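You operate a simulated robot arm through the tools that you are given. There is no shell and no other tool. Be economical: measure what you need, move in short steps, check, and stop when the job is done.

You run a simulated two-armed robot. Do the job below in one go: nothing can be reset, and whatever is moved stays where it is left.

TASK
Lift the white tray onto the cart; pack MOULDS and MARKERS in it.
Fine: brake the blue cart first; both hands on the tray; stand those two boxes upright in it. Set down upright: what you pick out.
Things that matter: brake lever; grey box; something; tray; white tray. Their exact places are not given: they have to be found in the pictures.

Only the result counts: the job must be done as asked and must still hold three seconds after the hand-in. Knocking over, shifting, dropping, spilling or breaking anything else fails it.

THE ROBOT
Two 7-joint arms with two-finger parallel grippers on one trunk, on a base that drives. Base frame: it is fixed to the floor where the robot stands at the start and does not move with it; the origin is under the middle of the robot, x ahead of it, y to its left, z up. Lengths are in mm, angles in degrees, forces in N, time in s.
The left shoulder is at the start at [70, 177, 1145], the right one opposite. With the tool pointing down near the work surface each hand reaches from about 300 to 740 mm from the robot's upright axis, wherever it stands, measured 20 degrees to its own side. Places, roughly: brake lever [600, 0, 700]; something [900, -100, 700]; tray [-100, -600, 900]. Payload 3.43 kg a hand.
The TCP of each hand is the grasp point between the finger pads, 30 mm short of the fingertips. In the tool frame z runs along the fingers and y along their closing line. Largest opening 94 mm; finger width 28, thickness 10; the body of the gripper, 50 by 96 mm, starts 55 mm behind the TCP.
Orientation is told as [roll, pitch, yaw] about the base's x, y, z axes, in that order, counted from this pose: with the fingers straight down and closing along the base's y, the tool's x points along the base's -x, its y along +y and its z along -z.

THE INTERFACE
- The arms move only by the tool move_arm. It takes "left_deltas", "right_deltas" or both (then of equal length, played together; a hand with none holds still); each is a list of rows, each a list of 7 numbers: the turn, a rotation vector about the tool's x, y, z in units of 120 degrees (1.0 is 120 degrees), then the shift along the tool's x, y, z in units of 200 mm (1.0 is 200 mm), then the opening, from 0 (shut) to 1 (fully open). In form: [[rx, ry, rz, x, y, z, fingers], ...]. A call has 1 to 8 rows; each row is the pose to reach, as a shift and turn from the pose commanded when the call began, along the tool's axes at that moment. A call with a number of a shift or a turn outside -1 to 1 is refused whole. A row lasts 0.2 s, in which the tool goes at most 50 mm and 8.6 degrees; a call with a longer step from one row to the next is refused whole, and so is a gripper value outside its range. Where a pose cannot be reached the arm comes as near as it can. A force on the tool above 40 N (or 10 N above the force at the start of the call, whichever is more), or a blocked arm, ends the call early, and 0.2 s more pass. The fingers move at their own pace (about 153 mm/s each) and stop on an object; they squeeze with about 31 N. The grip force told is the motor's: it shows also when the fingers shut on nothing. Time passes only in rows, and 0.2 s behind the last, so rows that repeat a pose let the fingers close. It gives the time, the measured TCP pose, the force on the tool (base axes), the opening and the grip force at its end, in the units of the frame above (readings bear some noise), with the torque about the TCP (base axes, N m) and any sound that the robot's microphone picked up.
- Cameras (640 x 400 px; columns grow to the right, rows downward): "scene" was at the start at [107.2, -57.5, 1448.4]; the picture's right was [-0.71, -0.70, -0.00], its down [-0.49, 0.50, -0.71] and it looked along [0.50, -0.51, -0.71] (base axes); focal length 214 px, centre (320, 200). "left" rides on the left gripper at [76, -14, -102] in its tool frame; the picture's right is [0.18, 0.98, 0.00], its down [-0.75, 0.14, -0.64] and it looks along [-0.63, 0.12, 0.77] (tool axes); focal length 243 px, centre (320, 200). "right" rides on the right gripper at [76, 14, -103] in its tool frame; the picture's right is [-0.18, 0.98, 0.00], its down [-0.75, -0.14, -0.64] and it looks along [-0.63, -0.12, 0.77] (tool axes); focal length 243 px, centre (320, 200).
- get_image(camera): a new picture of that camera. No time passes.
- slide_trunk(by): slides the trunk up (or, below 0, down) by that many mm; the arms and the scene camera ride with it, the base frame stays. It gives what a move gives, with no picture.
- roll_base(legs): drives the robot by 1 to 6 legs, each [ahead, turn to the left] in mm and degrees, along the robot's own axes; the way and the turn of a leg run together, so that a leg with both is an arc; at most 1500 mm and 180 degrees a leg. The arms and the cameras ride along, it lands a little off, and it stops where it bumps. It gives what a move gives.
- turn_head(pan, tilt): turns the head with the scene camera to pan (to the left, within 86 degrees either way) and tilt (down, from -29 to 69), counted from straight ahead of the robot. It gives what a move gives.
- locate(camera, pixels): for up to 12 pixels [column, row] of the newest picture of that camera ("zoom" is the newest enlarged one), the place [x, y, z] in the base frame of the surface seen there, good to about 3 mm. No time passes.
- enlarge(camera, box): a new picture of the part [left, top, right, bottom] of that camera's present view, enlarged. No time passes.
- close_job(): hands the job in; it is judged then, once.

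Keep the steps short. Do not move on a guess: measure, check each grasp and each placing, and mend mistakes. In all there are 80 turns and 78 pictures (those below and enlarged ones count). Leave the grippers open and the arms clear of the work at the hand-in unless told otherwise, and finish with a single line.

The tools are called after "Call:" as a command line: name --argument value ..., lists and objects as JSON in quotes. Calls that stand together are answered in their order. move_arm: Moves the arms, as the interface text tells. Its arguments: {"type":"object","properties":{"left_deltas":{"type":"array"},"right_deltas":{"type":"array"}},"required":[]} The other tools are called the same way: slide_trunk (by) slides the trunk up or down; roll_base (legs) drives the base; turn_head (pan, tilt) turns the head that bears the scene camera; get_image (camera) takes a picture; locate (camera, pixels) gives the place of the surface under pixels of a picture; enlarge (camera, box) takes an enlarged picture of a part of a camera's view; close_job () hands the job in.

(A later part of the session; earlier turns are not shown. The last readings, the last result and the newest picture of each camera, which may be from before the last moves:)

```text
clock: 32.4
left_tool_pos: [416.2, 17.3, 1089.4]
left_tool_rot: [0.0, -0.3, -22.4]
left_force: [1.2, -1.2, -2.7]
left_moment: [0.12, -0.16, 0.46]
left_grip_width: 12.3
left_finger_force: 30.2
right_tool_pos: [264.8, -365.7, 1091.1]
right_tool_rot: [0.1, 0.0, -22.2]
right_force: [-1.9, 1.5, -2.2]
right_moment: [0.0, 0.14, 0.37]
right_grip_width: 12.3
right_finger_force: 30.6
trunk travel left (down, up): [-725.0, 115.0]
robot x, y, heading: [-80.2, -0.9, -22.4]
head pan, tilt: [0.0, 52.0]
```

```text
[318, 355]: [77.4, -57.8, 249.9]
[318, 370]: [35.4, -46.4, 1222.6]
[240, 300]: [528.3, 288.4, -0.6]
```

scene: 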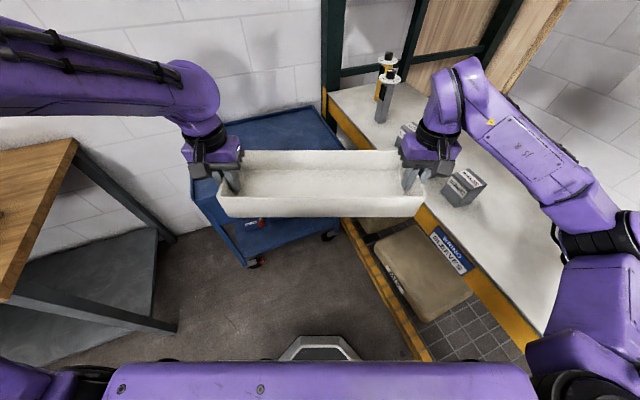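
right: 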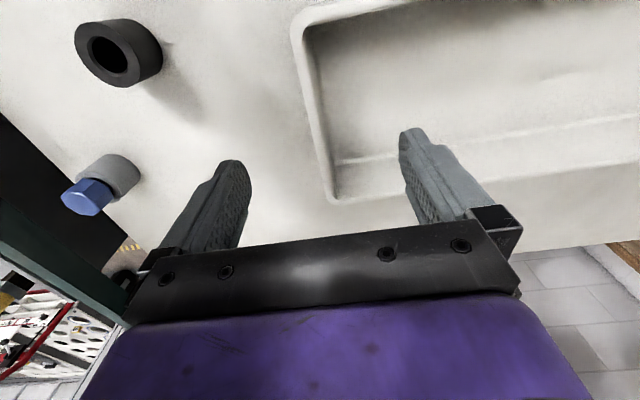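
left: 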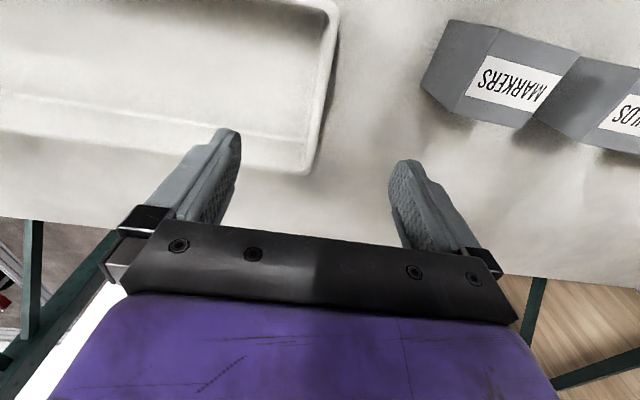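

The tray is held level and clear of everything. I adjust heading to about -14°, drive 300 mm ahead, then straighten, which puts me before the cart at y≈-75.

Call:
roll_base --legs '[[0, 8], [290, 0], [0, 14.4]]'

Call:
get_image --camera "scene"

```text
clock: 35.9
left_tool_pos: [654.0, 133.0, 1089.6]
left_tool_rot: [-0.1, -0.3, 0.0]
left_force: [2.2, -2.6, -3.0]
left_moment: [0.21, 0.08, 0.49]
left_grip_width: 12.2
left_finger_force: 31.3
right_tool_pos: [658.8, -278.4, 1089.6]
right_tool_rot: [0.1, -0.1, 0.2]
right_force: [-1.8, 3.6, -1.5]
right_moment: [-0.02, -0.06, 0.36]
right_grip_width: 12.2
right_finger_force: 30.6
trunk travel left (down, up): [-725.0, 115.0]
robot x, y, heading: [200.4, -69.2, 0.2]
head pan, tilt: [0.0, 52.0]
```

```text
43 pictures are left
```

scene: 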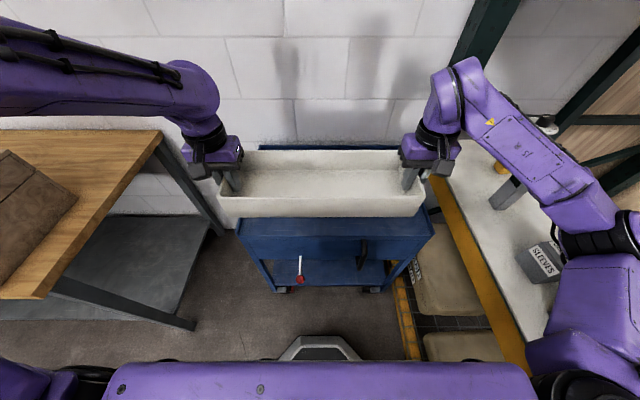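

The tray is above the cart's near edge, centred at [656,-73]. I push it forward 195 mm and 25 mm right.

Call:
move_arm --left_deltas '[[0, 0, 0, -0.08, -0.02, 0, 0], [0, 0, 0, -0.22, -0.04, 0, 0], [0, 0, 0, -0.36, -0.06, 0, 0], [0, 0, 0, -0.5, -0.08, 0, 0], [0, 0, 0, -0.64, -0.1, 0, 0], [0, 0, 0, -0.78, -0.12, 0, 0], [0, 0, 0, -0.9, -0.125, 0, 0], [0, 0, 0, -0.97, -0.125, 0, 0]]' --right_deltas '[[0, 0, 0, -0.08, -0.02, 0, 0], [0, 0, 0, -0.22, -0.04, 0, 0], [0, 0, 0, -0.36, -0.06, 0, 0], [0, 0, 0, -0.5, -0.08, 0, 0], [0, 0, 0, -0.64, -0.1, 0, 0], [0, 0, 0, -0.78, -0.12, 0, 0], [0, 0, 0, -0.9, -0.125, 0, 0], [0, 0, 0, -0.97, -0.125, 0, 0]]'

Call:
get_image --camera "scene"

```text
clock: 37.6
left_tool_pos: [850.4, 109.0, 1089.1]
left_tool_rot: [0.0, -0.3, 0.1]
left_force: [2.0, -1.5, -3.7]
left_moment: [0.41, -0.25, 0.38]
left_grip_width: 12.3
left_finger_force: 31.5
right_tool_pos: [855.2, -302.4, 1088.9]
right_tool_rot: [0.1, 0.1, 0.3]
right_force: [-1.7, 1.5, -0.1]
right_moment: [0.28, 0.29, 0.35]
right_grip_width: 12.1
right_finger_force: 30.9
trunk travel left (down, up): [-725.0, 115.0]
robot x, y, heading: [199.0, -70.1, 0.3]
head pan, tilt: [0.0, 52.0]
```

```text
42 pictures are left
```

scene: 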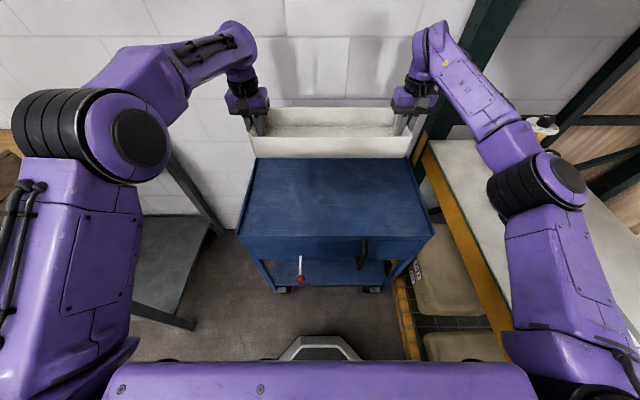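

The tray is over the cart with margins on all sides. I lower 200 mm, both hands together.

Call:
move_arm --left_deltas '[[0, 0, 0, 0, 0, 0.08, 0], [0, 0, 0, 0, 0, 0.22, 0], [0, 0, 0, 0, 0, 0.37, 0], [0, 0, 0, 0, 0, 0.52, 0], [0, 0, 0, 0, 0, 0.67, 0], [0, 0, 0, 0, 0, 0.82, 0], [0, 0, 0, 0, 0, 0.94, 0], [0, 0, 0, 0, 0, 1.0, 0]]' --right_deltas '[[0, 0, 0, 0, 0, 0.08, 0], [0, 0, 0, 0, 0, 0.22, 0], [0, 0, 0, 0, 0, 0.37, 0], [0, 0, 0, 0, 0, 0.52, 0], [0, 0, 0, 0, 0, 0.67, 0], [0, 0, 0, 0, 0, 0.82, 0], [0, 0, 0, 0, 0, 0.94, 0], [0, 0, 0, 0, 0, 1.0, 0]]'

Call:
get_image --camera "scene"

Call:
locate --camera "scene" --pixels '[[290, 165], [330, 165], [370, 165], [330, 220], [300, 190], [360, 200]]'

```text
clock: 39.5
left_tool_pos: [850.8, 108.8, 890.2]
left_tool_rot: [-0.1, -0.3, 0.1]
left_force: [1.7, 5.9, -4.1]
left_moment: [0.44, 0.42, 0.23]
left_grip_width: 12.6
left_finger_force: 30.5
right_tool_pos: [854.1, -302.5, 888.3]
right_tool_rot: [0.1, 0.0, 0.1]
right_force: [-0.7, -4.8, -0.6]
right_moment: [0.36, -0.38, 0.22]
right_grip_width: 12.2
right_finger_force: 31.0
trunk travel left (down, up): [-725.0, 115.0]
robot x, y, heading: [201.4, -72.5, 0.2]
head pan, tilt: [0.0, 52.0]
```

```text
41 pictures are left
```

scene: 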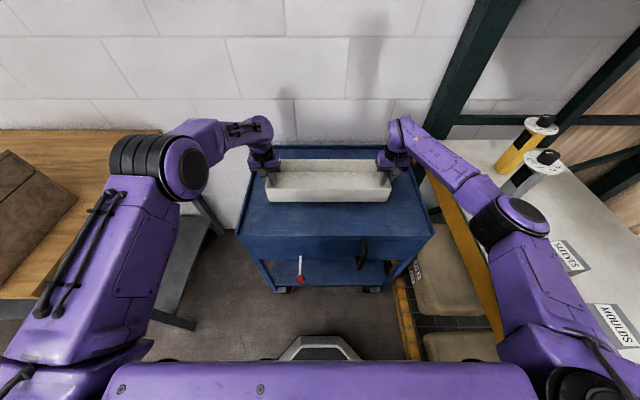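

```text
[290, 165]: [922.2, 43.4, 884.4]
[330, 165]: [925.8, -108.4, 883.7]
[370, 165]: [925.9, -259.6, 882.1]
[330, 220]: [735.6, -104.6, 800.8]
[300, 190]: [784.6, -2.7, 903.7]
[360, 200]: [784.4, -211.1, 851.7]
```

About 39 mm remain (cart top z 801). I lower in fine steps until contact.

Call:
move_arm --left_deltas '[[0, 0, 0, 0, 0, 0.06, 0], [0, 0, 0, 0, 0, 0.11, 0], [0, 0, 0, 0, 0, 0.15, 0], [0, 0, 0, 0, 0, 0.175, 0], [0, 0, 0, 0, 0, 0.195, 0]]' --right_deltas '[[0, 0, 0, 0, 0, 0.06, 0], [0, 0, 0, 0, 0, 0.11, 0], [0, 0, 0, 0, 0, 0.15, 0], [0, 0, 0, 0, 0, 0.175, 0], [0, 0, 0, 0, 0, 0.195, 0]]'

Call:
get_image --camera "scene"

Call:
locate --camera "scene" --pixels '[[290, 176], [330, 176], [370, 176], [290, 185], [330, 185], [365, 185], [284, 195], [330, 168], [290, 168], [365, 168]]'

```text
clock: 40.6
left_tool_pos: [848.8, 109.4, 851.2]
left_tool_rot: [-0.1, -0.4, 0.1]
left_force: [0.5, 4.4, -3.5]
left_moment: [0.34, -0.21, 0.2]
left_grip_width: 12.5
left_finger_force: 31.4
right_tool_pos: [853.6, -302.5, 851.7]
right_tool_rot: [0.1, -0.1, 0.1]
right_force: [-1.2, -4.3, 2.8]
right_moment: [0.17, -0.13, 0.2]
right_grip_width: 12.3
right_finger_force: 31.7
trunk travel left (down, up): [-725.0, 115.0]
robot x, y, heading: [201.2, -70.8, -0.2]
head pan, tilt: [0.0, 52.0]
```

```text
40 pictures are left
```

scene: 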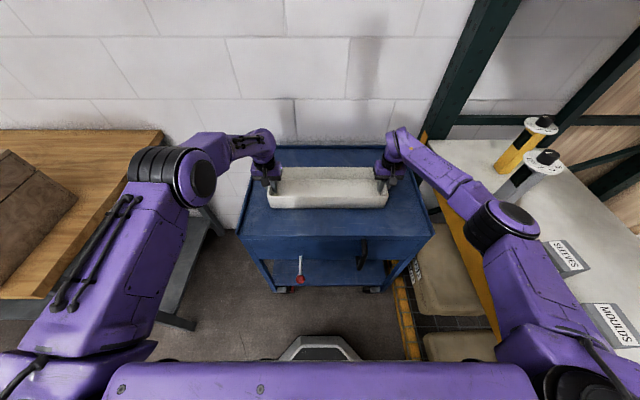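

```text
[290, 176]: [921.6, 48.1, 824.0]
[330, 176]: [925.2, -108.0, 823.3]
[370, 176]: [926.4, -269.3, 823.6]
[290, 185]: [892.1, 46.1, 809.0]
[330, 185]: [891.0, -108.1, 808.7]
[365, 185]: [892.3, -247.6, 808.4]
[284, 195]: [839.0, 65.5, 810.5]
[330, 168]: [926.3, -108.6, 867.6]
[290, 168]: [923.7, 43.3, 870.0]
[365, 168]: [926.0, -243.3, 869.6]
```

Tray floor reads z 809 (8 mm thick) over the 801 top: it rests. I press 1.5 mm more and open both hands.

Call:
move_arm --left_deltas '[[0, 0, 0, 0, 0, 0.008, 0], [0, 0, 0, 0, 0, 0.008, 0], [0, 0, 0, 0, 0, 0.008, 0.4], [0, 0, 0, 0, 0, 0.0, 0.6], [0, 0, 0, 0, 0, 0, 0.6]]' --right_deltas '[[0, 0, 0, 0, 0, 0.008, 0], [0, 0, 0, 0, 0, 0.008, 0], [0, 0, 0, 0, 0, 0.008, 0.4], [0, 0, 0, 0, 0, 0.0, 0.6], [0, 0, 0, 0, 0, 0, 0.6]]'

Call:
move_arm --left_deltas '[[0, 0, 0, 0, 0, -0.2, 0.6], [0, 0, 0, 0, 0, -0.4, 0.6], [0, 0, 0, 0, 0, -0.6, 0.6], [0, 0, 0, 0, 0, -0.8, 0.6], [0, 0, 0, 0, 0, -1, 0.6]]' --right_deltas '[[0, 0, 0, 0, 0, -0.2, 0.6], [0, 0, 0, 0, 0, -0.4, 0.6], [0, 0, 0, 0, 0, -0.6, 0.6], [0, 0, 0, 0, 0, -0.8, 0.6], [0, 0, 0, 0, 0, -1, 0.6]]'

Call:
get_image --camera "scene"

```text
clock: 41.9
left_tool_pos: [850.3, 108.0, 851.1]
left_tool_rot: [-0.1, -0.4, 0.1]
left_force: [-0.7, 0.5, -0.2]
left_moment: [-0.01, -0.03, 0.02]
left_grip_width: 56.4
left_finger_force: 0.0
right_tool_pos: [853.3, -302.8, 851.5]
right_tool_rot: [0.1, 0.0, 0.2]
right_force: [-0.1, -0.2, 0.5]
right_moment: [0.0, 0.01, -0.04]
right_grip_width: 56.3
right_finger_force: 0.0
trunk travel left (down, up): [-725.0, 115.0]
robot x, y, heading: [203.2, -70.1, 0.1]
head pan, tilt: [0.0, 52.0]
```

```text
clock: 43.0
left_tool_pos: [846.4, 108.9, 1052.5]
left_tool_rot: [0.0, -0.5, 0.1]
left_force: [-0.2, 0.5, 0.6]
left_moment: [-0.03, -0.01, 0.02]
left_grip_width: 56.0
left_finger_force: 0.1
right_tool_pos: [851.5, -302.0, 1053.7]
right_tool_rot: [0.0, 0.0, 0.1]
right_force: [-0.6, 0.1, -0.4]
right_moment: [-0.01, -0.01, 0.02]
right_grip_width: 56.6
right_finger_force: 0.0
trunk travel left (down, up): [-725.0, 115.0]
robot x, y, heading: [205.6, -70.5, 0.1]
head pan, tilt: [0.0, 52.0]
```

```text
39 pictures are left
```

scene: 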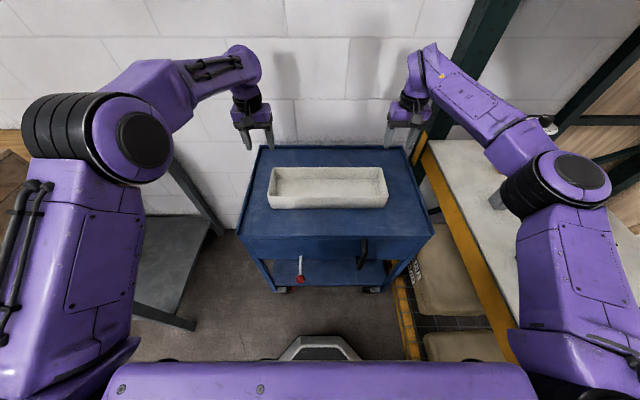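

The tray stands on the cart, centred near [852,-97]. Next I fetch both boxes at once: first draw the hands in and raise them.

Call:
move_arm --left_deltas '[[0, 0, 0, 0.15, -0.02, -0.08, 1], [0, 0, 0, 0.35, -0.04, -0.16, 1], [0, 0, 0, 0.57, -0.08, -0.22, 1], [0, 0, 0, 0.79, -0.12, -0.25, 1], [0, 0, 0, 1.0, -0.15, -0.25, 1]]' --right_deltas '[[0, 0, 0, 0.15, 0.05, -0.08, 1], [0, 0, 0, 0.35, 0.15, -0.16, 1], [0, 0, 0, 0.57, 0.25, -0.22, 1], [0, 0, 0, 0.79, 0.35, -0.25, 1], [0, 0, 0, 1.0, 0.4, -0.25, 1]]'

Call:
move_arm --left_deltas '[[0, 0, 0, 0.12, 0, 0, 1], [0, 0, 0, 0.25, 0, 0, 1]]' --right_deltas '[[0, 0, 0, 0.12, 0, 0, 1], [0, 0, 0, 0.25, 0, 0, 1]]'

Call:
roll_base --legs '[[0, -90]]'

Call:
get_image --camera "scene"

Call:
get_image --camera "left"

```text
clock: 44.2
left_tool_pos: [645.2, 77.4, 1101.0]
left_tool_rot: [0.0, -0.4, 0.1]
left_force: [-1.1, 0.5, -0.3]
left_moment: [0.01, -0.05, -0.01]
left_grip_width: 94.1
left_finger_force: 0.1
right_tool_pos: [650.3, -223.2, 1104.5]
right_tool_rot: [0.1, -0.2, 0.3]
right_force: [0.3, 0.8, 0.0]
right_moment: [0.0, -0.04, -0.03]
right_grip_width: 93.8
right_finger_force: 0.0
trunk travel left (down, up): [-725.0, 115.0]
robot x, y, heading: [201.3, -71.2, 0.1]
head pan, tilt: [0.0, 52.0]
```

```text
clock: 44.9
left_tool_pos: [596.1, 79.0, 1100.1]
left_tool_rot: [0.0, -0.5, 0.1]
left_force: [0.3, -0.3, -0.6]
left_moment: [-0.01, 0.01, -0.02]
left_grip_width: 94.2
left_finger_force: 0.1
right_tool_pos: [634.4, -246.3, 1100.2]
right_tool_rot: [0.1, -0.1, 0.3]
right_force: [0.3, 0.3, 0.1]
right_moment: [0.02, -0.02, 0.01]
right_grip_width: 93.7
right_finger_force: 0.1
right hand out of reach, approached as far as the arm can: row 1, 2
trunk travel left (down, up): [-725.0, 115.0]
robot x, y, heading: [199.7, -70.7, 0.4]
head pan, tilt: [0.0, 52.0]
```

```text
clock: 49.1
left_tool_pos: [349.2, -468.7, 1100.5]
left_tool_rot: [0.0, -0.3, -90.2]
left_force: [-0.7, -0.8, -0.5]
left_moment: [0.0, -0.03, 0.02]
left_grip_width: 94.1
left_finger_force: 0.1
right_tool_pos: [24.0, -505.1, 1099.6]
right_tool_rot: [0.0, 0.0, -89.9]
right_force: [0.0, 0.4, -1.1]
right_moment: [0.0, -0.01, 0.01]
right_grip_width: 94.1
right_finger_force: 0.1
trunk travel left (down, up): [-725.0, 115.0]
robot x, y, heading: [200.3, -73.2, -90.0]
head pan, tilt: [0.0, 52.0]
```

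```text
38 pictures are left
```

scene: 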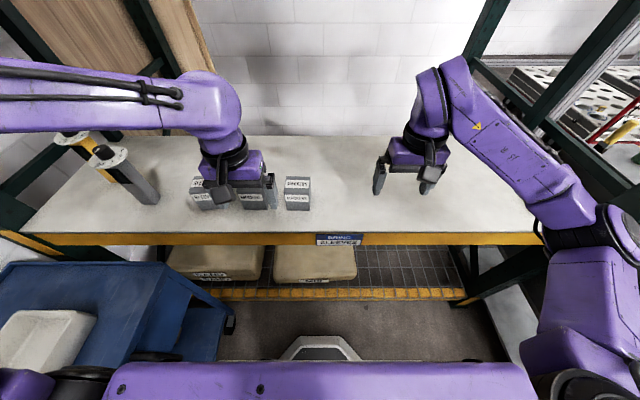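

```text
37 pictures are left
```

left: 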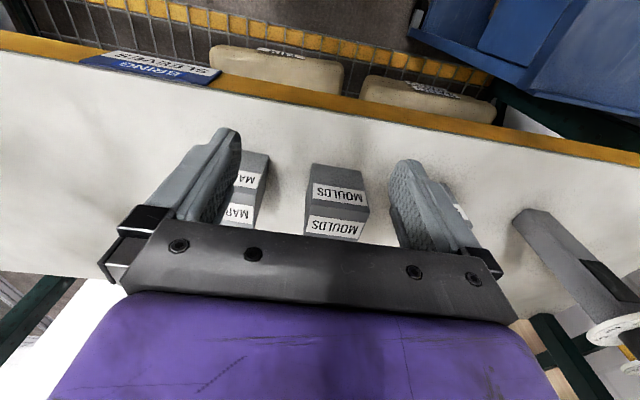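

Both hands are in front of the shelf. I measure MOULDS and MARKERS from the left camera, enlarged.

Call:
enlarge --camera "left" --box '[200, 130, 460, 260]'

Call:
enlarge --camera "scene" --box '[180, 160, 330, 230]'

Call:
locate --camera "left" --pixels '[[308, 207], [366, 209], [336, 207], [310, 170], [360, 172], [313, 166], [305, 230], [363, 236], [336, 225], [265, 158], [258, 195], [250, 192]]'

Call:
locate --camera "scene" --pixels '[[289, 179], [308, 179], [287, 192], [308, 192], [298, 183], [298, 198], [262, 179]]'

```text
2.46 times, centred on (330, 195) of left
```

zoom: 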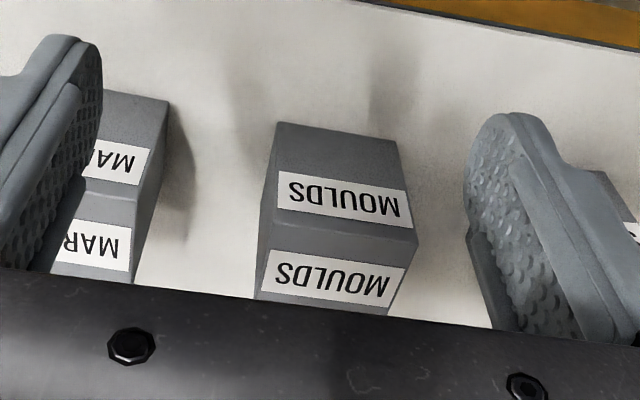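

```text
4.27 times, centred on (255, 195) of scene
```

zoom: 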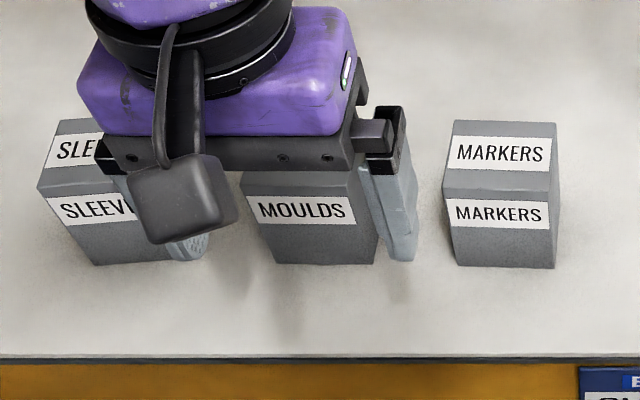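

```text
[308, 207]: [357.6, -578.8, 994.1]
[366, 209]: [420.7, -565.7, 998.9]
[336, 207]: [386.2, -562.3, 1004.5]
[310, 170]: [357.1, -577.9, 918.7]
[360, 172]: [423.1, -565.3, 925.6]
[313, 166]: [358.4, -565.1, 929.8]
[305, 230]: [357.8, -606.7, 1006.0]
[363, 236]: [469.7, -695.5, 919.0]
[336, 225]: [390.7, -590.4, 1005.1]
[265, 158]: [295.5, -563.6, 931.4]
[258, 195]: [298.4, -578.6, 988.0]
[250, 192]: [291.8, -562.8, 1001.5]
```

```text
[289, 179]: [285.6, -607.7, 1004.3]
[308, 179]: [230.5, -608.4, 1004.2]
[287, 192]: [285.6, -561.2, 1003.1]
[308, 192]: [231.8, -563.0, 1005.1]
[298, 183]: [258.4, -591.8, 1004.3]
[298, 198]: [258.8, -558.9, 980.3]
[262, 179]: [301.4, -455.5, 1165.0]
```

MOULDS: x 357–423, y front -563, top 1005; MARKERS: x ≈228–294. I move the left hand over MOULDS' centre [390,-597].

Call:
move_arm --left_deltas '[[0, 0, 0, -0.18, 0.06, 0, 1], [0, 0, 0, -0.4, 0.13, 0, 1], [0, 0, 0, -0.64, 0.205, 0, 1], [0, 0, 0, -0.64, 0.205, 0.1, 1]]'

Call:
get_image --camera "left"

Call:
locate --camera "left" --pixels '[[310, 100], [320, 120], [300, 80], [340, 80], [320, 140], [270, 100], [360, 110], [290, 120]]'

```text
refused: row 3 steps farther than a row can; nothing moved
```

```text
34 pictures are left
```

left: 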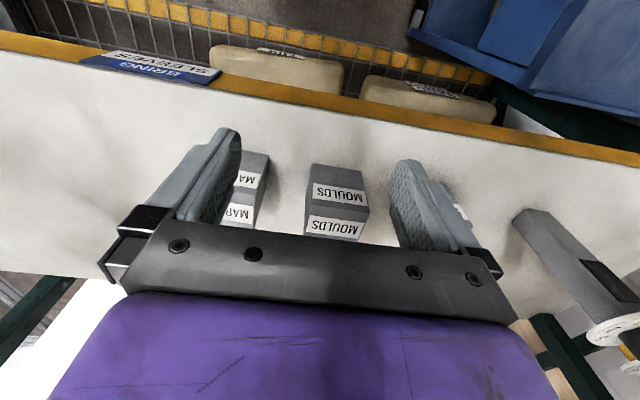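

```text
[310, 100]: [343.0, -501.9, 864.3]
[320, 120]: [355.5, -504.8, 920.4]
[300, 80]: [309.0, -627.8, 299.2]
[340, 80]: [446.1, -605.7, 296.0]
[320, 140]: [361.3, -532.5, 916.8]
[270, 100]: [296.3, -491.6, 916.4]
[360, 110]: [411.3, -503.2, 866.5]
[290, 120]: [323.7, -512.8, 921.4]
```

Row too long; I use smaller rows.

Call:
move_arm --left_deltas '[[0, 0, 0, -0.16, 0.05, 0, 1], [0, 0, 0, -0.32, 0.1, 0, 1], [0, 0, 0, -0.48, 0.15, 0, 1], [0, 0, 0, -0.64, 0.205, 0, 1], [0, 0, 0, -0.64, 0.205, 0.1, 1]]'

Call:
get_image --camera "left"

```text
clock: 50.3
left_tool_pos: [388.4, -597.6, 1079.9]
left_tool_rot: [0.0, -0.4, -90.2]
left_force: [0.2, 0.0, -0.2]
left_moment: [-0.03, -0.01, -0.02]
left_grip_width: 94.1
left_finger_force: 0.1
right_tool_pos: [24.9, -506.8, 1099.9]
right_tool_rot: [0.1, 0.0, -89.8]
right_force: [-0.1, 0.4, -0.7]
right_moment: [0.02, 0.03, 0.03]
right_grip_width: 93.8
right_finger_force: 0.0
trunk travel left (down, up): [-725.0, 115.0]
robot x, y, heading: [199.5, -67.7, -90.1]
head pan, tilt: [0.0, 52.0]
```

```text
33 pictures are left
```

left: 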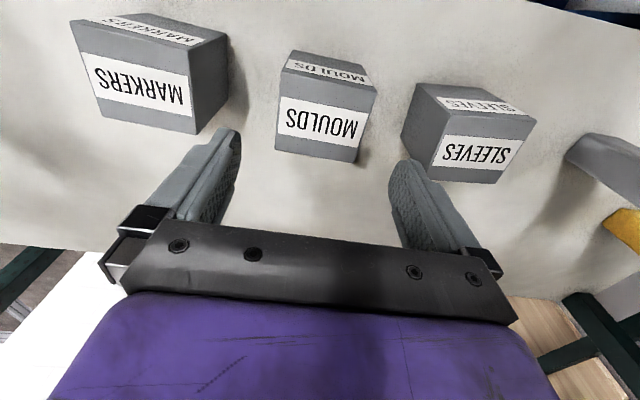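

Call:
locate --camera "left" --pixels '[[281, 75], [376, 93], [327, 120], [278, 140], [358, 155], [278, 110], [225, 45], [192, 75], [85, 35], [410, 95], [437, 125], [140, 60]]'

```text
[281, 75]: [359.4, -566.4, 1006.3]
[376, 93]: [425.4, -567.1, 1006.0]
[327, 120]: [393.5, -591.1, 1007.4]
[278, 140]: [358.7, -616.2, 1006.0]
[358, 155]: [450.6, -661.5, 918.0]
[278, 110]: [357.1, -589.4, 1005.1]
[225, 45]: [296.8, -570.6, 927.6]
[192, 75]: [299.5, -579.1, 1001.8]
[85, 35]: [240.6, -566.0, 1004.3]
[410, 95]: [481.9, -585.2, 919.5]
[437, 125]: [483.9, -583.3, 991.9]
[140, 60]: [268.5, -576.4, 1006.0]
```

MOULDS centre is [391,-595]; finger gaps to neighbours are ≥30 mm. I descend to z 975 and close.

Call:
move_arm --left_deltas '[[0, 0, 0, 0, 0.012, 0.15, 1], [0, 0, 0, 0, 0.012, 0.3, 1], [0, 0, 0, 0, 0.012, 0.43, 1], [0, 0, 0, 0, 0.012, 0.53, 1], [0, 0, 0, 0, 0.012, 0.53, 0.5], [0, 0, 0, 0, 0.012, 0.53, 0], [0, 0, 0, 0, 0.012, 0.53, 0]]'

Call:
get_image --camera "left"

```text
clock: 51.9
left_tool_pos: [391.5, -597.9, 973.4]
left_tool_rot: [0.1, -0.3, -90.3]
left_force: [0.1, -1.2, 0.9]
left_moment: [0.06, -0.17, -0.1]
left_grip_width: 72.4
left_finger_force: 31.2
right_tool_pos: [24.9, -505.7, 1099.8]
right_tool_rot: [0.1, 0.0, -89.9]
right_force: [0.4, 0.6, 0.0]
right_moment: [0.0, 0.02, -0.01]
right_grip_width: 93.9
right_finger_force: 0.0
trunk travel left (down, up): [-725.0, 115.0]
robot x, y, heading: [202.6, -72.9, -90.1]
head pan, tilt: [0.0, 52.0]
```

```text
32 pictures are left
```

left: 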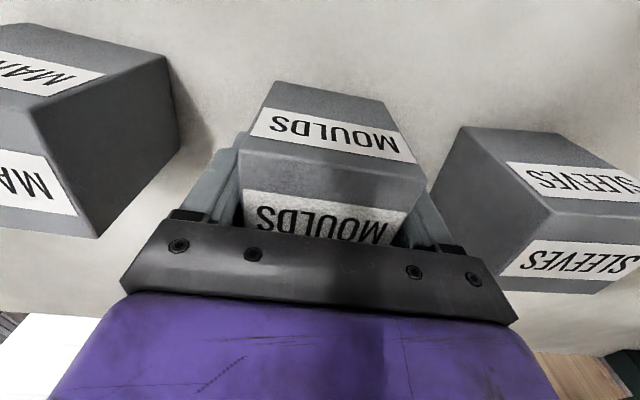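

MOULDS is gripped (72 mm). I lift it 125 mm and draw it back 100 mm.

Call:
move_arm --left_deltas '[[0, 0, 0, 0, 0, -0.08, 0], [0, 0, 0, 0, 0, -0.22, 0], [0, 0, 0, 0, 0, -0.37, 0], [0, 0, 0, 0, 0, -0.52, 0], [0, 0, 0, 0, 0, -0.62, 0], [0, 0, 0, 0.15, 0, -0.63, 0], [0, 0, 0, 0.35, 0, -0.63, 0], [0, 0, 0, 0.5, 0, -0.63, 0]]'

Call:
roll_base --legs '[[0, 18]]'

Call:
get_image --camera "scene"

```text
clock: 53.7
left_tool_pos: [397.5, -496.6, 1099.3]
left_tool_rot: [-0.3, -0.3, -90.2]
left_force: [-0.5, 0.0, -3.3]
left_moment: [-0.03, 0.03, 0.0]
left_grip_width: 72.3
left_finger_force: 31.5
right_tool_pos: [29.6, -506.1, 1100.2]
right_tool_rot: [-0.1, 0.0, -89.9]
right_force: [0.4, 0.6, 0.8]
right_moment: [0.01, 0.05, 0.0]
right_grip_width: 94.1
right_finger_force: 0.1
trunk travel left (down, up): [-725.0, 115.0]
robot x, y, heading: [203.7, -69.3, -90.2]
head pan, tilt: [0.0, 52.0]
```

```text
clock: 55.1
left_tool_pos: [514.5, -418.4, 1100.1]
left_tool_rot: [0.0, -0.5, -72.3]
left_force: [0.2, -0.9, -3.3]
left_moment: [0.01, -0.06, 0.01]
left_grip_width: 71.9
left_finger_force: 31.0
right_tool_pos: [165.0, -539.3, 1099.9]
right_tool_rot: [0.3, 0.0, -72.1]
right_force: [0.4, -0.2, 0.7]
right_moment: [0.0, 0.01, -0.01]
right_grip_width: 94.1
right_finger_force: 0.1
trunk travel left (down, up): [-725.0, 115.0]
robot x, y, heading: [201.9, -74.3, -72.2]
head pan, tilt: [0.0, 52.0]
```

```text
31 pictures are left
```

scene: 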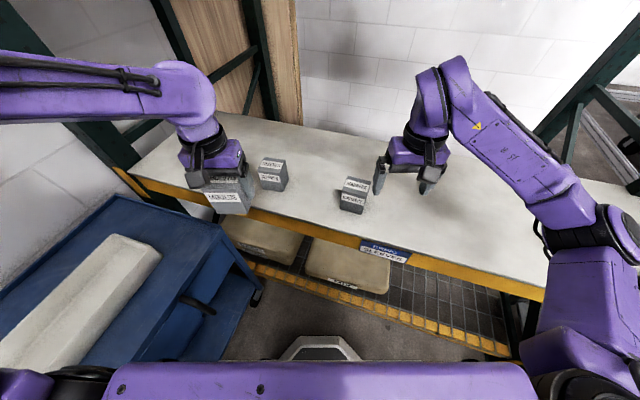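

MOULDS is held to the left and clear. I bring the right hand over MARKERS at [265,-596], turning its wrist to line up (-18°).

Call:
move_arm --right_deltas '[[0, 0, 0.04, -0.11, 0.1, 0, 1], [0, 0, 0.08, -0.22, 0.2, 0, 1], [0, 0, 0.12, -0.33, 0.3, 0, 1], [0, 0, 0.15, -0.426, 0.387, 0, 1], [0, 0, 0.15, -0.426, 0.387, 0.1, 1]]'

Call:
get_image --camera "right"

```text
clock: 56.3
left_tool_pos: [514.7, -418.6, 1100.5]
left_tool_rot: [0.0, -0.4, -72.3]
left_force: [-0.3, 0.9, -1.6]
left_moment: [-0.03, 0.0, 0.03]
left_grip_width: 72.0
left_finger_force: 31.0
right_tool_pos: [266.7, -648.2, 1080.5]
right_tool_rot: [0.1, 0.0, -90.0]
right_force: [0.2, 0.2, -0.7]
right_moment: [0.04, 0.02, -0.01]
right_grip_width: 94.0
right_finger_force: 0.1
right hand out of reach, approached as far as the arm can: row 1, 2, 3, 4, 5
trunk travel left (down, up): [-725.0, 115.0]
robot x, y, heading: [200.1, -68.1, -72.3]
head pan, tilt: [0.0, 52.0]
```

```text
30 pictures are left
```

right: 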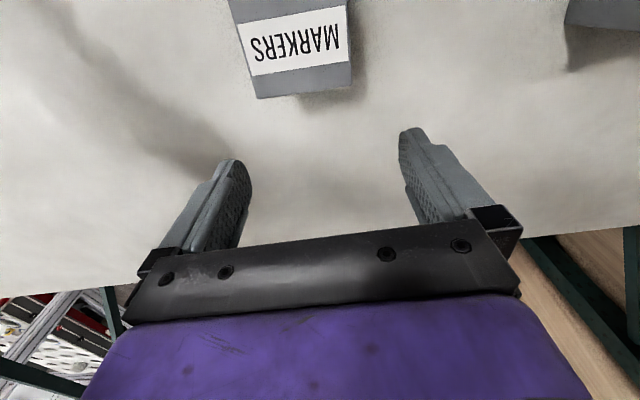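

The arm cannot come that near; it stopped at y -648. I back the base 60 mm so that MARKERS is at a comfortable distance.

Call:
roll_base --legs '[[-60, 0]]'

Call:
get_image --camera "right"

```text
clock: 57.2
left_tool_pos: [497.7, -363.8, 1098.0]
left_tool_rot: [0.0, -0.2, -72.3]
left_force: [0.7, 0.1, -3.0]
left_moment: [0.01, 0.02, -0.01]
left_grip_width: 72.3
left_finger_force: 31.1
right_tool_pos: [250.9, -593.4, 1077.9]
right_tool_rot: [0.1, 0.2, -90.0]
right_force: [0.1, -0.2, -0.6]
right_moment: [0.03, -0.01, 0.02]
right_grip_width: 94.0
right_finger_force: 0.1
trunk travel left (down, up): [-725.0, 115.0]
robot x, y, heading: [181.4, -13.0, -72.1]
head pan, tilt: [0.0, 52.0]
```

```text
29 pictures are left
```

right: 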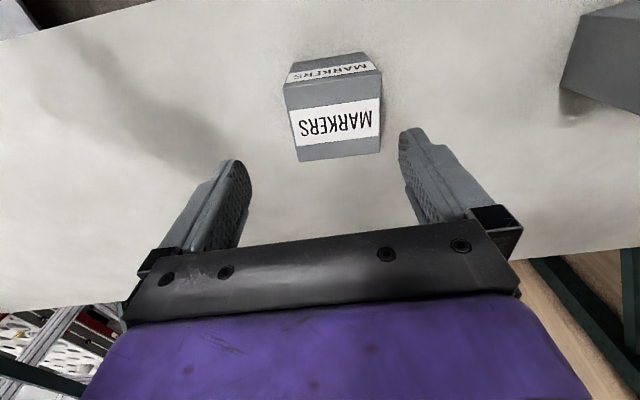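

Call:
locate --camera "right" --pixels '[[288, 85], [380, 73], [335, 120], [299, 155], [376, 150], [338, 157], [290, 110], [378, 110], [335, 82]]'

```text
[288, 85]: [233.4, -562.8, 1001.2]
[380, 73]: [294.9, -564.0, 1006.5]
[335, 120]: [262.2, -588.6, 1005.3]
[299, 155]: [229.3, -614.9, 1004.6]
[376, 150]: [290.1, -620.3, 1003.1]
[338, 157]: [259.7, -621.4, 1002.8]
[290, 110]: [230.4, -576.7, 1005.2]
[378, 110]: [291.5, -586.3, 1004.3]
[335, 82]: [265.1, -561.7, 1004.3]
```

MARKERS centre is [262,-592]. I shift 11 mm in x, descend to z 975, and close.

Call:
move_arm --right_deltas '[[0, 0, 0, 0, 0.055, 0.02, 1], [0, 0, 0, 0, 0.055, 0.16, 1], [0, 0, 0, 0, 0.055, 0.3, 1], [0, 0, 0, 0, 0.055, 0.43, 1], [0, 0, 0, 0, 0.055, 0.515, 1]]'

Call:
get_image --camera "right"

```text
clock: 58.5
left_tool_pos: [495.8, -363.1, 1099.5]
left_tool_rot: [-0.1, -0.3, -72.3]
left_force: [-0.2, 0.4, -2.7]
left_moment: [0.0, 0.0, 0.03]
left_grip_width: 72.3
left_finger_force: 30.8
right_tool_pos: [260.7, -590.9, 975.5]
right_tool_rot: [0.0, 0.0, -90.0]
right_force: [-0.5, 1.0, 0.0]
right_moment: [-0.01, 0.02, 0.02]
right_grip_width: 94.1
right_finger_force: 0.0
trunk travel left (down, up): [-725.0, 115.0]
robot x, y, heading: [183.8, -13.8, -72.2]
head pan, tilt: [0.0, 52.0]
```

```text
28 pictures are left
```

right: 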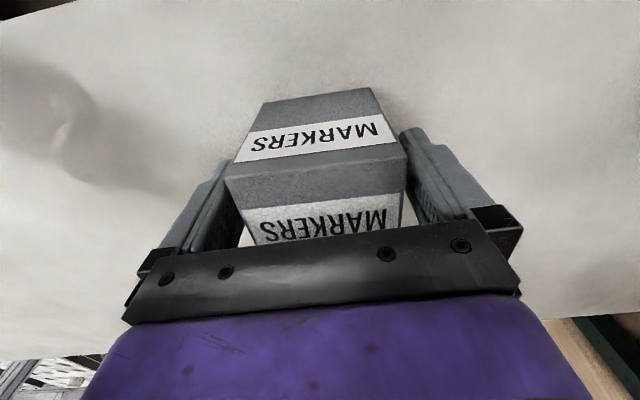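

The box sits centred between the fingers. I close, then lift 125 mm.

Call:
move_arm --right_deltas '[[0, 0, 0, 0, 0, 0, 0.5], [0, 0, 0, 0, 0, 0, 0], [0, 0, 0, 0, 0, 0, 0], [0, 0, 0, 0, 0, -0.1, 0], [0, 0, 0, 0, 0, -0.25, 0], [0, 0, 0, 0, 0, -0.4, 0], [0, 0, 0, 0, 0, -0.55, 0], [0, 0, 0, 0, 0, -0.63, 0]]'

Call:
get_image --camera "scene"

```text
clock: 60.2
left_tool_pos: [496.9, -361.9, 1098.8]
left_tool_rot: [-0.1, -0.2, -72.2]
left_force: [-0.2, -0.4, -2.3]
left_moment: [0.0, -0.01, 0.01]
left_grip_width: 72.4
left_finger_force: 31.2
right_tool_pos: [261.3, -590.8, 1104.0]
right_tool_rot: [0.1, 0.0, -90.0]
right_force: [-0.4, 0.4, -2.8]
right_moment: [0.03, -0.05, -0.02]
right_grip_width: 72.6
right_finger_force: 30.6
trunk travel left (down, up): [-725.0, 115.0]
robot x, y, heading: [181.4, -13.2, -72.2]
head pan, tilt: [0.0, 52.0]
```

```text
27 pictures are left
```

scene: 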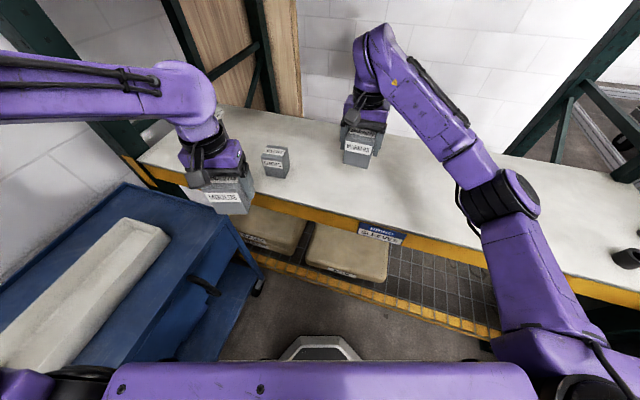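

Both boxes are held. I turn left 72° back to the cart.

Call:
roll_base --legs '[[0, 72.2]]'

Call:
get_image --camera "scene"

Call:
locate --camera "scene" --pixels '[[270, 180], [290, 185], [330, 165], [360, 185], [380, 200], [300, 200], [250, 175], [400, 190]]'

```text
clock: 63.8
left_tool_pos: [611.8, 175.0, 1099.8]
left_tool_rot: [-0.1, -0.3, -0.3]
left_force: [0.0, -0.4, -2.6]
left_moment: [0.01, -0.04, -0.03]
left_grip_width: 72.0
left_finger_force: 30.8
right_tool_pos: [756.6, -120.1, 1102.7]
right_tool_rot: [0.1, 0.1, -17.8]
right_force: [0.0, 0.4, -3.0]
right_moment: [0.01, -0.01, 0.02]
right_grip_width: 72.5
right_finger_force: 31.2
trunk travel left (down, up): [-725.0, 115.0]
robot x, y, heading: [185.1, -14.7, -0.2]
head pan, tilt: [0.0, 52.0]
```

```text
26 pictures are left
```

scene: 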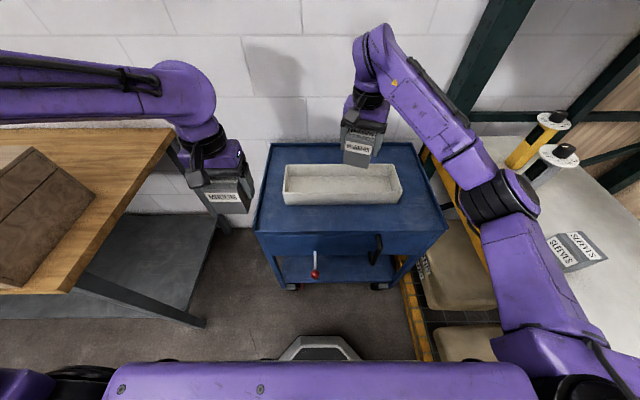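

```text
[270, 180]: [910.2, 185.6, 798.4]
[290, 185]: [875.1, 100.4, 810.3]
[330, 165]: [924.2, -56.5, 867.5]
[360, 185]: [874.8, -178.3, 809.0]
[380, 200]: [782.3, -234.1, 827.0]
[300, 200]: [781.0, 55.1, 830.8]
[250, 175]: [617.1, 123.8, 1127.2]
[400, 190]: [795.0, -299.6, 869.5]
```

I move the right hand over the tray at [853,-190] (wrist back to 0°) and the left hand toward [853,45].

Call:
move_arm --left_deltas '[[0, 0, 0, -0.15, -0.04, 0, 0], [0, 0, 0, -0.35, -0.1, 0, 0], [0, 0, 0, -0.55, -0.16, 0, 0], [0, 0, 0, -0.75, -0.23, 0, 0], [0, 0, 0, -0.95, -0.3, 0, 0]]' --right_deltas '[[0, 0, -0.03, -0.1, -0.03, 0, 0], [0, 0, -0.06, -0.23, -0.07, 0, 0], [0, 0, -0.09, -0.36, -0.12, 0, 0], [0, 0, -0.12, -0.47, -0.16, 0, 0], [0, 0, -0.147, -0.566, -0.186, 0, 0]]'

Call:
move_arm --left_deltas '[[0, 0, 0, -0.1, -0.15, 0, 0], [0, 0, 0, -0.2, -0.3, 0, 0], [0, 0, 0, -0.256, -0.35, 0, 0]]'

Call:
get_image --camera "scene"

Call:
get_image --camera "left"

Call:
get_image --camera "right"

```text
clock: 65.0
left_tool_pos: [803.1, 114.2, 1096.6]
left_tool_rot: [-0.1, -0.1, -0.2]
left_force: [0.7, 0.5, -2.6]
left_moment: [0.01, 0.03, -0.01]
left_grip_width: 72.1
left_finger_force: 30.7
right_tool_pos: [855.3, -191.6, 1100.3]
right_tool_rot: [0.0, 0.2, -0.1]
right_force: [-0.7, -0.5, -3.4]
right_moment: [0.05, 0.03, -0.01]
right_grip_width: 72.6
right_finger_force: 31.0
trunk travel left (down, up): [-725.0, 115.0]
robot x, y, heading: [179.1, -15.9, -0.4]
head pan, tilt: [0.0, 52.0]
```

```text
clock: 65.8
left_tool_pos: [838.3, 55.4, 1101.2]
left_tool_rot: [-0.1, -0.3, -0.3]
left_force: [-0.8, 1.0, -2.3]
left_moment: [0.01, -0.05, -0.02]
left_grip_width: 72.1
left_finger_force: 30.6
left hand out of reach, approached as far as the arm can: row 3
right_tool_pos: [851.9, -189.4, 1105.1]
right_tool_rot: [0.1, 0.0, -0.2]
right_force: [0.2, 0.2, -2.7]
right_moment: [-0.02, -0.03, -0.01]
right_grip_width: 72.4
right_finger_force: 31.1
trunk travel left (down, up): [-725.0, 115.0]
robot x, y, heading: [185.7, -17.5, -0.2]
head pan, tilt: [0.0, 52.0]
```

```text
25 pictures are left
```

scene: 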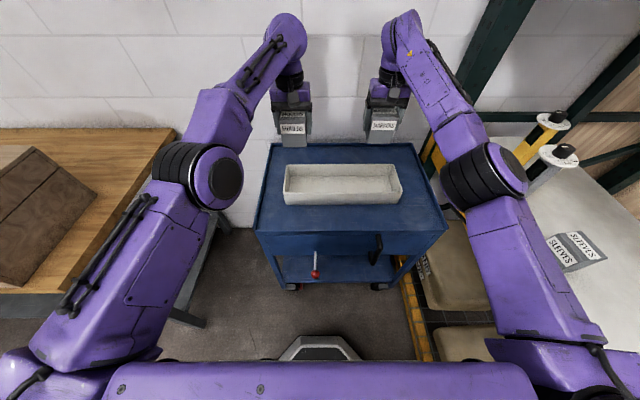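

```text
24 pictures are left
```

left: 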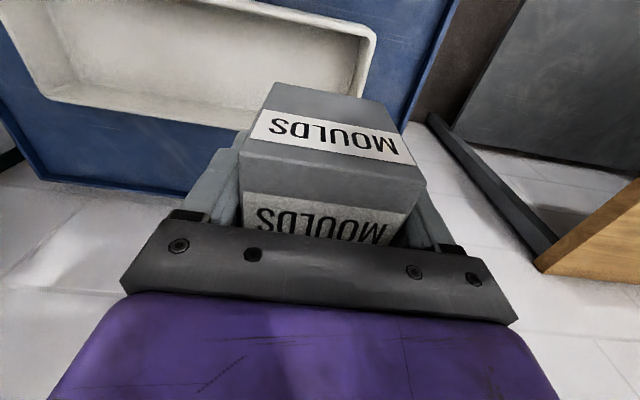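

```text
23 pictures are left
```

right: 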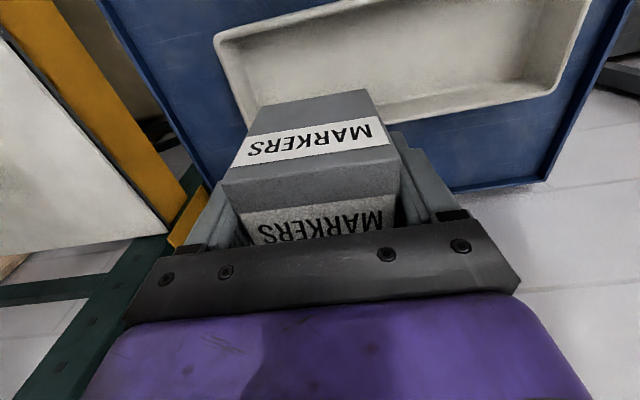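

The left arm is near its limit here. I drive 40 mm forward to gain reach.

Call:
roll_base --legs '[[40, 0]]'

Call:
move_arm --left_deltas '[[0, 0, 0, 0.06, -0.05, 0.1, 0], [0, 0, 0, 0.12, -0.1, 0.25, 0]]' --right_deltas '[[0, 0, 0, 0.1, 0, 0.1, 0], [0, 0, 0, 0.19, 0, 0.25, 0]]'

```text
clock: 66.7
left_tool_pos: [874.3, 51.7, 1107.2]
left_tool_rot: [-0.1, -0.8, -0.3]
left_force: [-1.2, -0.4, -3.3]
left_moment: [-0.02, -0.07, -0.02]
left_grip_width: 72.4
left_finger_force: 30.7
right_tool_pos: [886.2, -191.9, 1108.4]
right_tool_rot: [0.2, -0.4, -0.4]
right_force: [0.3, -1.2, -1.9]
right_moment: [0.09, 0.05, 0.03]
right_grip_width: 72.1
right_finger_force: 31.1
trunk travel left (down, up): [-725.0, 115.0]
robot x, y, heading: [225.9, -14.7, -0.5]
head pan, tilt: [0.0, 52.0]
```

```text
clock: 67.2
left_tool_pos: [854.0, 31.0, 1057.4]
left_tool_rot: [-0.1, -0.7, -0.3]
left_force: [-0.9, -0.6, -3.0]
left_moment: [-0.01, -0.01, 0.01]
left_grip_width: 72.2
left_finger_force: 30.9
right_tool_pos: [850.6, -193.0, 1056.1]
right_tool_rot: [0.3, -0.2, -0.5]
right_force: [-0.3, 0.4, -3.0]
right_moment: [0.01, 0.01, 0.02]
right_grip_width: 72.2
right_finger_force: 31.3
trunk travel left (down, up): [-725.0, 115.0]
robot x, y, heading: [225.7, -15.2, -0.1]
head pan, tilt: [0.0, 52.0]
```

Both at x≈852. I lower 120 mm (box bottoms to ~z 883, just above the rim) and check alignment.

Call:
move_arm --left_deltas '[[0, 0, 0, 0, 0, 0.15, 0], [0, 0, 0, 0, 0, 0.3, 0], [0, 0, 0, 0, 0, 0.45, 0], [0, 0, 0, 0, 0, 0.6, 0]]' --right_deltas '[[0, 0, 0, 0, 0, 0.15, 0], [0, 0, 0, 0, 0, 0.3, 0], [0, 0, 0, 0, 0, 0.45, 0], [0, 0, 0, 0, 0, 0.6, 0]]'

Call:
enlarge --camera "scene" --box '[220, 110, 440, 240]'

Call:
get_image --camera "right"

Call:
get_image --camera "left"

```text
clock: 68.2
left_tool_pos: [859.4, 31.5, 933.1]
left_tool_rot: [0.0, -0.4, -0.3]
left_force: [-1.1, -0.2, -3.0]
left_moment: [0.01, 0.01, 0.0]
left_grip_width: 72.1
left_finger_force: 31.1
right_tool_pos: [853.6, -193.1, 932.9]
right_tool_rot: [0.1, -0.1, -0.4]
right_force: [0.4, -0.2, -2.3]
right_moment: [-0.01, 0.01, 0.0]
right_grip_width: 72.3
right_finger_force: 31.0
trunk travel left (down, up): [-725.0, 115.0]
robot x, y, heading: [222.9, -17.8, -0.3]
head pan, tilt: [0.0, 52.0]
```

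```text
2.91 times, centred on (330, 175) of scene
```

zoom: 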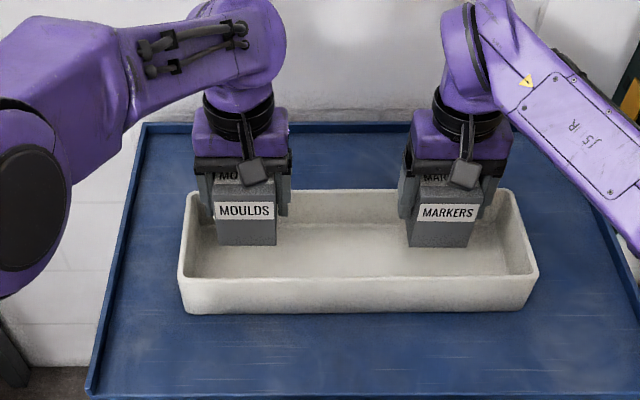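

```text
21 pictures are left
```

right: 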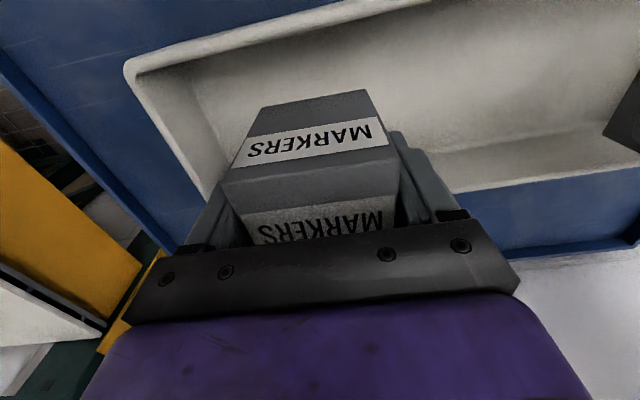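

```text
20 pictures are left
```

left: 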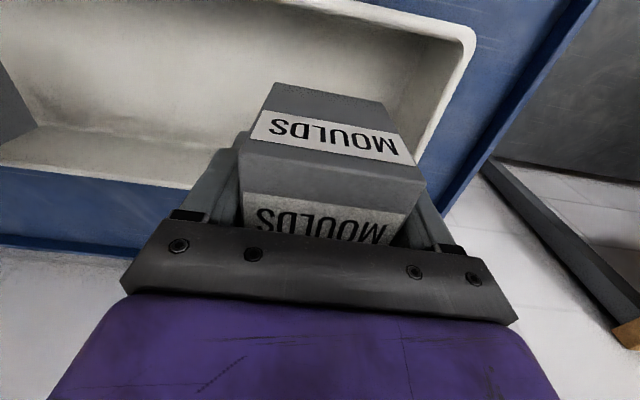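

Both boxes are over the tray floor, clear of the walls. I lower about 66 mm more and creep to contact.

Call:
move_arm --left_deltas '[[0, 0, 0, 0.01, 0, 0.12, 0], [0, 0, 0, 0.02, 0, 0.23, 0], [0, 0, 0, 0.02, 0, 0.3, 0], [0, 0, 0, 0.02, 0, 0.335, 0], [0, 0, 0, 0.02, 0, 0.348, 0]]' --right_deltas '[[0, 0, 0, 0, 0, 0.12, 0], [0, 0, 0, 0, 0, 0.23, 0], [0, 0, 0, 0, 0, 0.3, 0], [0, 0, 0, 0, 0, 0.33, 0], [0, 0, 0, 0, 0, 0.338, 0]]'

Call:
enlarge --camera "scene" --box '[220, 110, 440, 240]'

```text
clock: 69.5
left_tool_pos: [854.5, 32.0, 865.3]
left_tool_rot: [0.0, -0.6, -0.1]
left_force: [0.2, 0.0, -2.4]
left_moment: [0.0, 0.0, -0.01]
left_grip_width: 72.2
left_finger_force: 30.8
right_tool_pos: [853.4, -192.2, 867.5]
right_tool_rot: [0.1, -0.3, -0.4]
right_force: [0.9, -0.2, -2.8]
right_moment: [-0.02, 0.02, -0.02]
right_grip_width: 72.3
right_finger_force: 31.2
trunk travel left (down, up): [-725.0, 115.0]
robot x, y, heading: [226.5, -15.7, -0.4]
head pan, tilt: [0.0, 52.0]
```

```text
2.91 times, centred on (330, 175) of scene
```

zoom: 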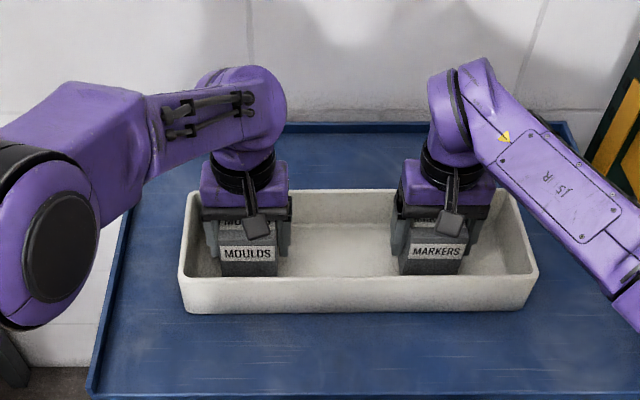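

Not yet touching (forces still show the weight, ~3 N). I creep down 2.5–3.5 mm more.

Call:
move_arm --left_deltas '[[0, 0, 0, 0, 0, 0.006, 0], [0, 0, 0, 0, 0, 0.012, 0], [0, 0, 0, 0, 0, 0.016, 0], [0, 0, 0, 0, 0, 0.016, 0]]' --right_deltas '[[0, 0, 0, 0, 0, 0.006, 0], [0, 0, 0, 0, 0, 0.012, 0], [0, 0, 0, 0, 0, 0.016, 0], [0, 0, 0, 0, 0, 0.016, 0]]'

```text
clock: 70.5
left_tool_pos: [853.8, 31.1, 861.5]
left_tool_rot: [-0.1, -0.5, -0.3]
left_force: [0.1, 0.2, -3.2]
left_moment: [0.0, -0.03, 0.01]
left_grip_width: 72.3
left_finger_force: 31.2
right_tool_pos: [852.8, -190.1, 864.9]
right_tool_rot: [0.2, -0.2, -0.3]
right_force: [0.7, 0.2, -2.2]
right_moment: [-0.02, -0.02, 0.03]
right_grip_width: 72.1
right_finger_force: 31.0
trunk travel left (down, up): [-725.0, 115.0]
robot x, y, heading: [222.0, -15.1, -0.3]
head pan, tilt: [0.0, 52.0]
```

Call:
move_arm --left_deltas '[[0, 0, 0, 0, 0, 0.005, 0], [0, 0, 0, 0, 0, 0.01, 0], [0, 0, 0, 0, 0, 0.01, 0]]' --right_deltas '[[0, 0, 0, 0, 0, 0.005, 0], [0, 0, 0, 0, 0, 0.01, 0], [0, 0, 0, 0, 0, 0.01, 0]]'

```text
clock: 71.2
left_tool_pos: [853.2, 31.9, 861.9]
left_tool_rot: [-0.1, -0.7, -0.3]
left_force: [1.7, -1.3, 0.8]
left_moment: [0.12, 0.06, 0.0]
left_grip_width: 72.1
left_finger_force: 30.8
right_tool_pos: [851.7, -191.8, 864.6]
right_tool_rot: [0.1, -0.4, -0.4]
right_force: [4.4, -0.7, 11.9]
right_moment: [-0.35, 0.14, 0.15]
right_grip_width: 72.5
right_finger_force: 31.1
trunk travel left (down, up): [-725.0, 115.0]
robot x, y, heading: [224.5, -15.5, -0.4]
head pan, tilt: [0.0, 52.0]
```

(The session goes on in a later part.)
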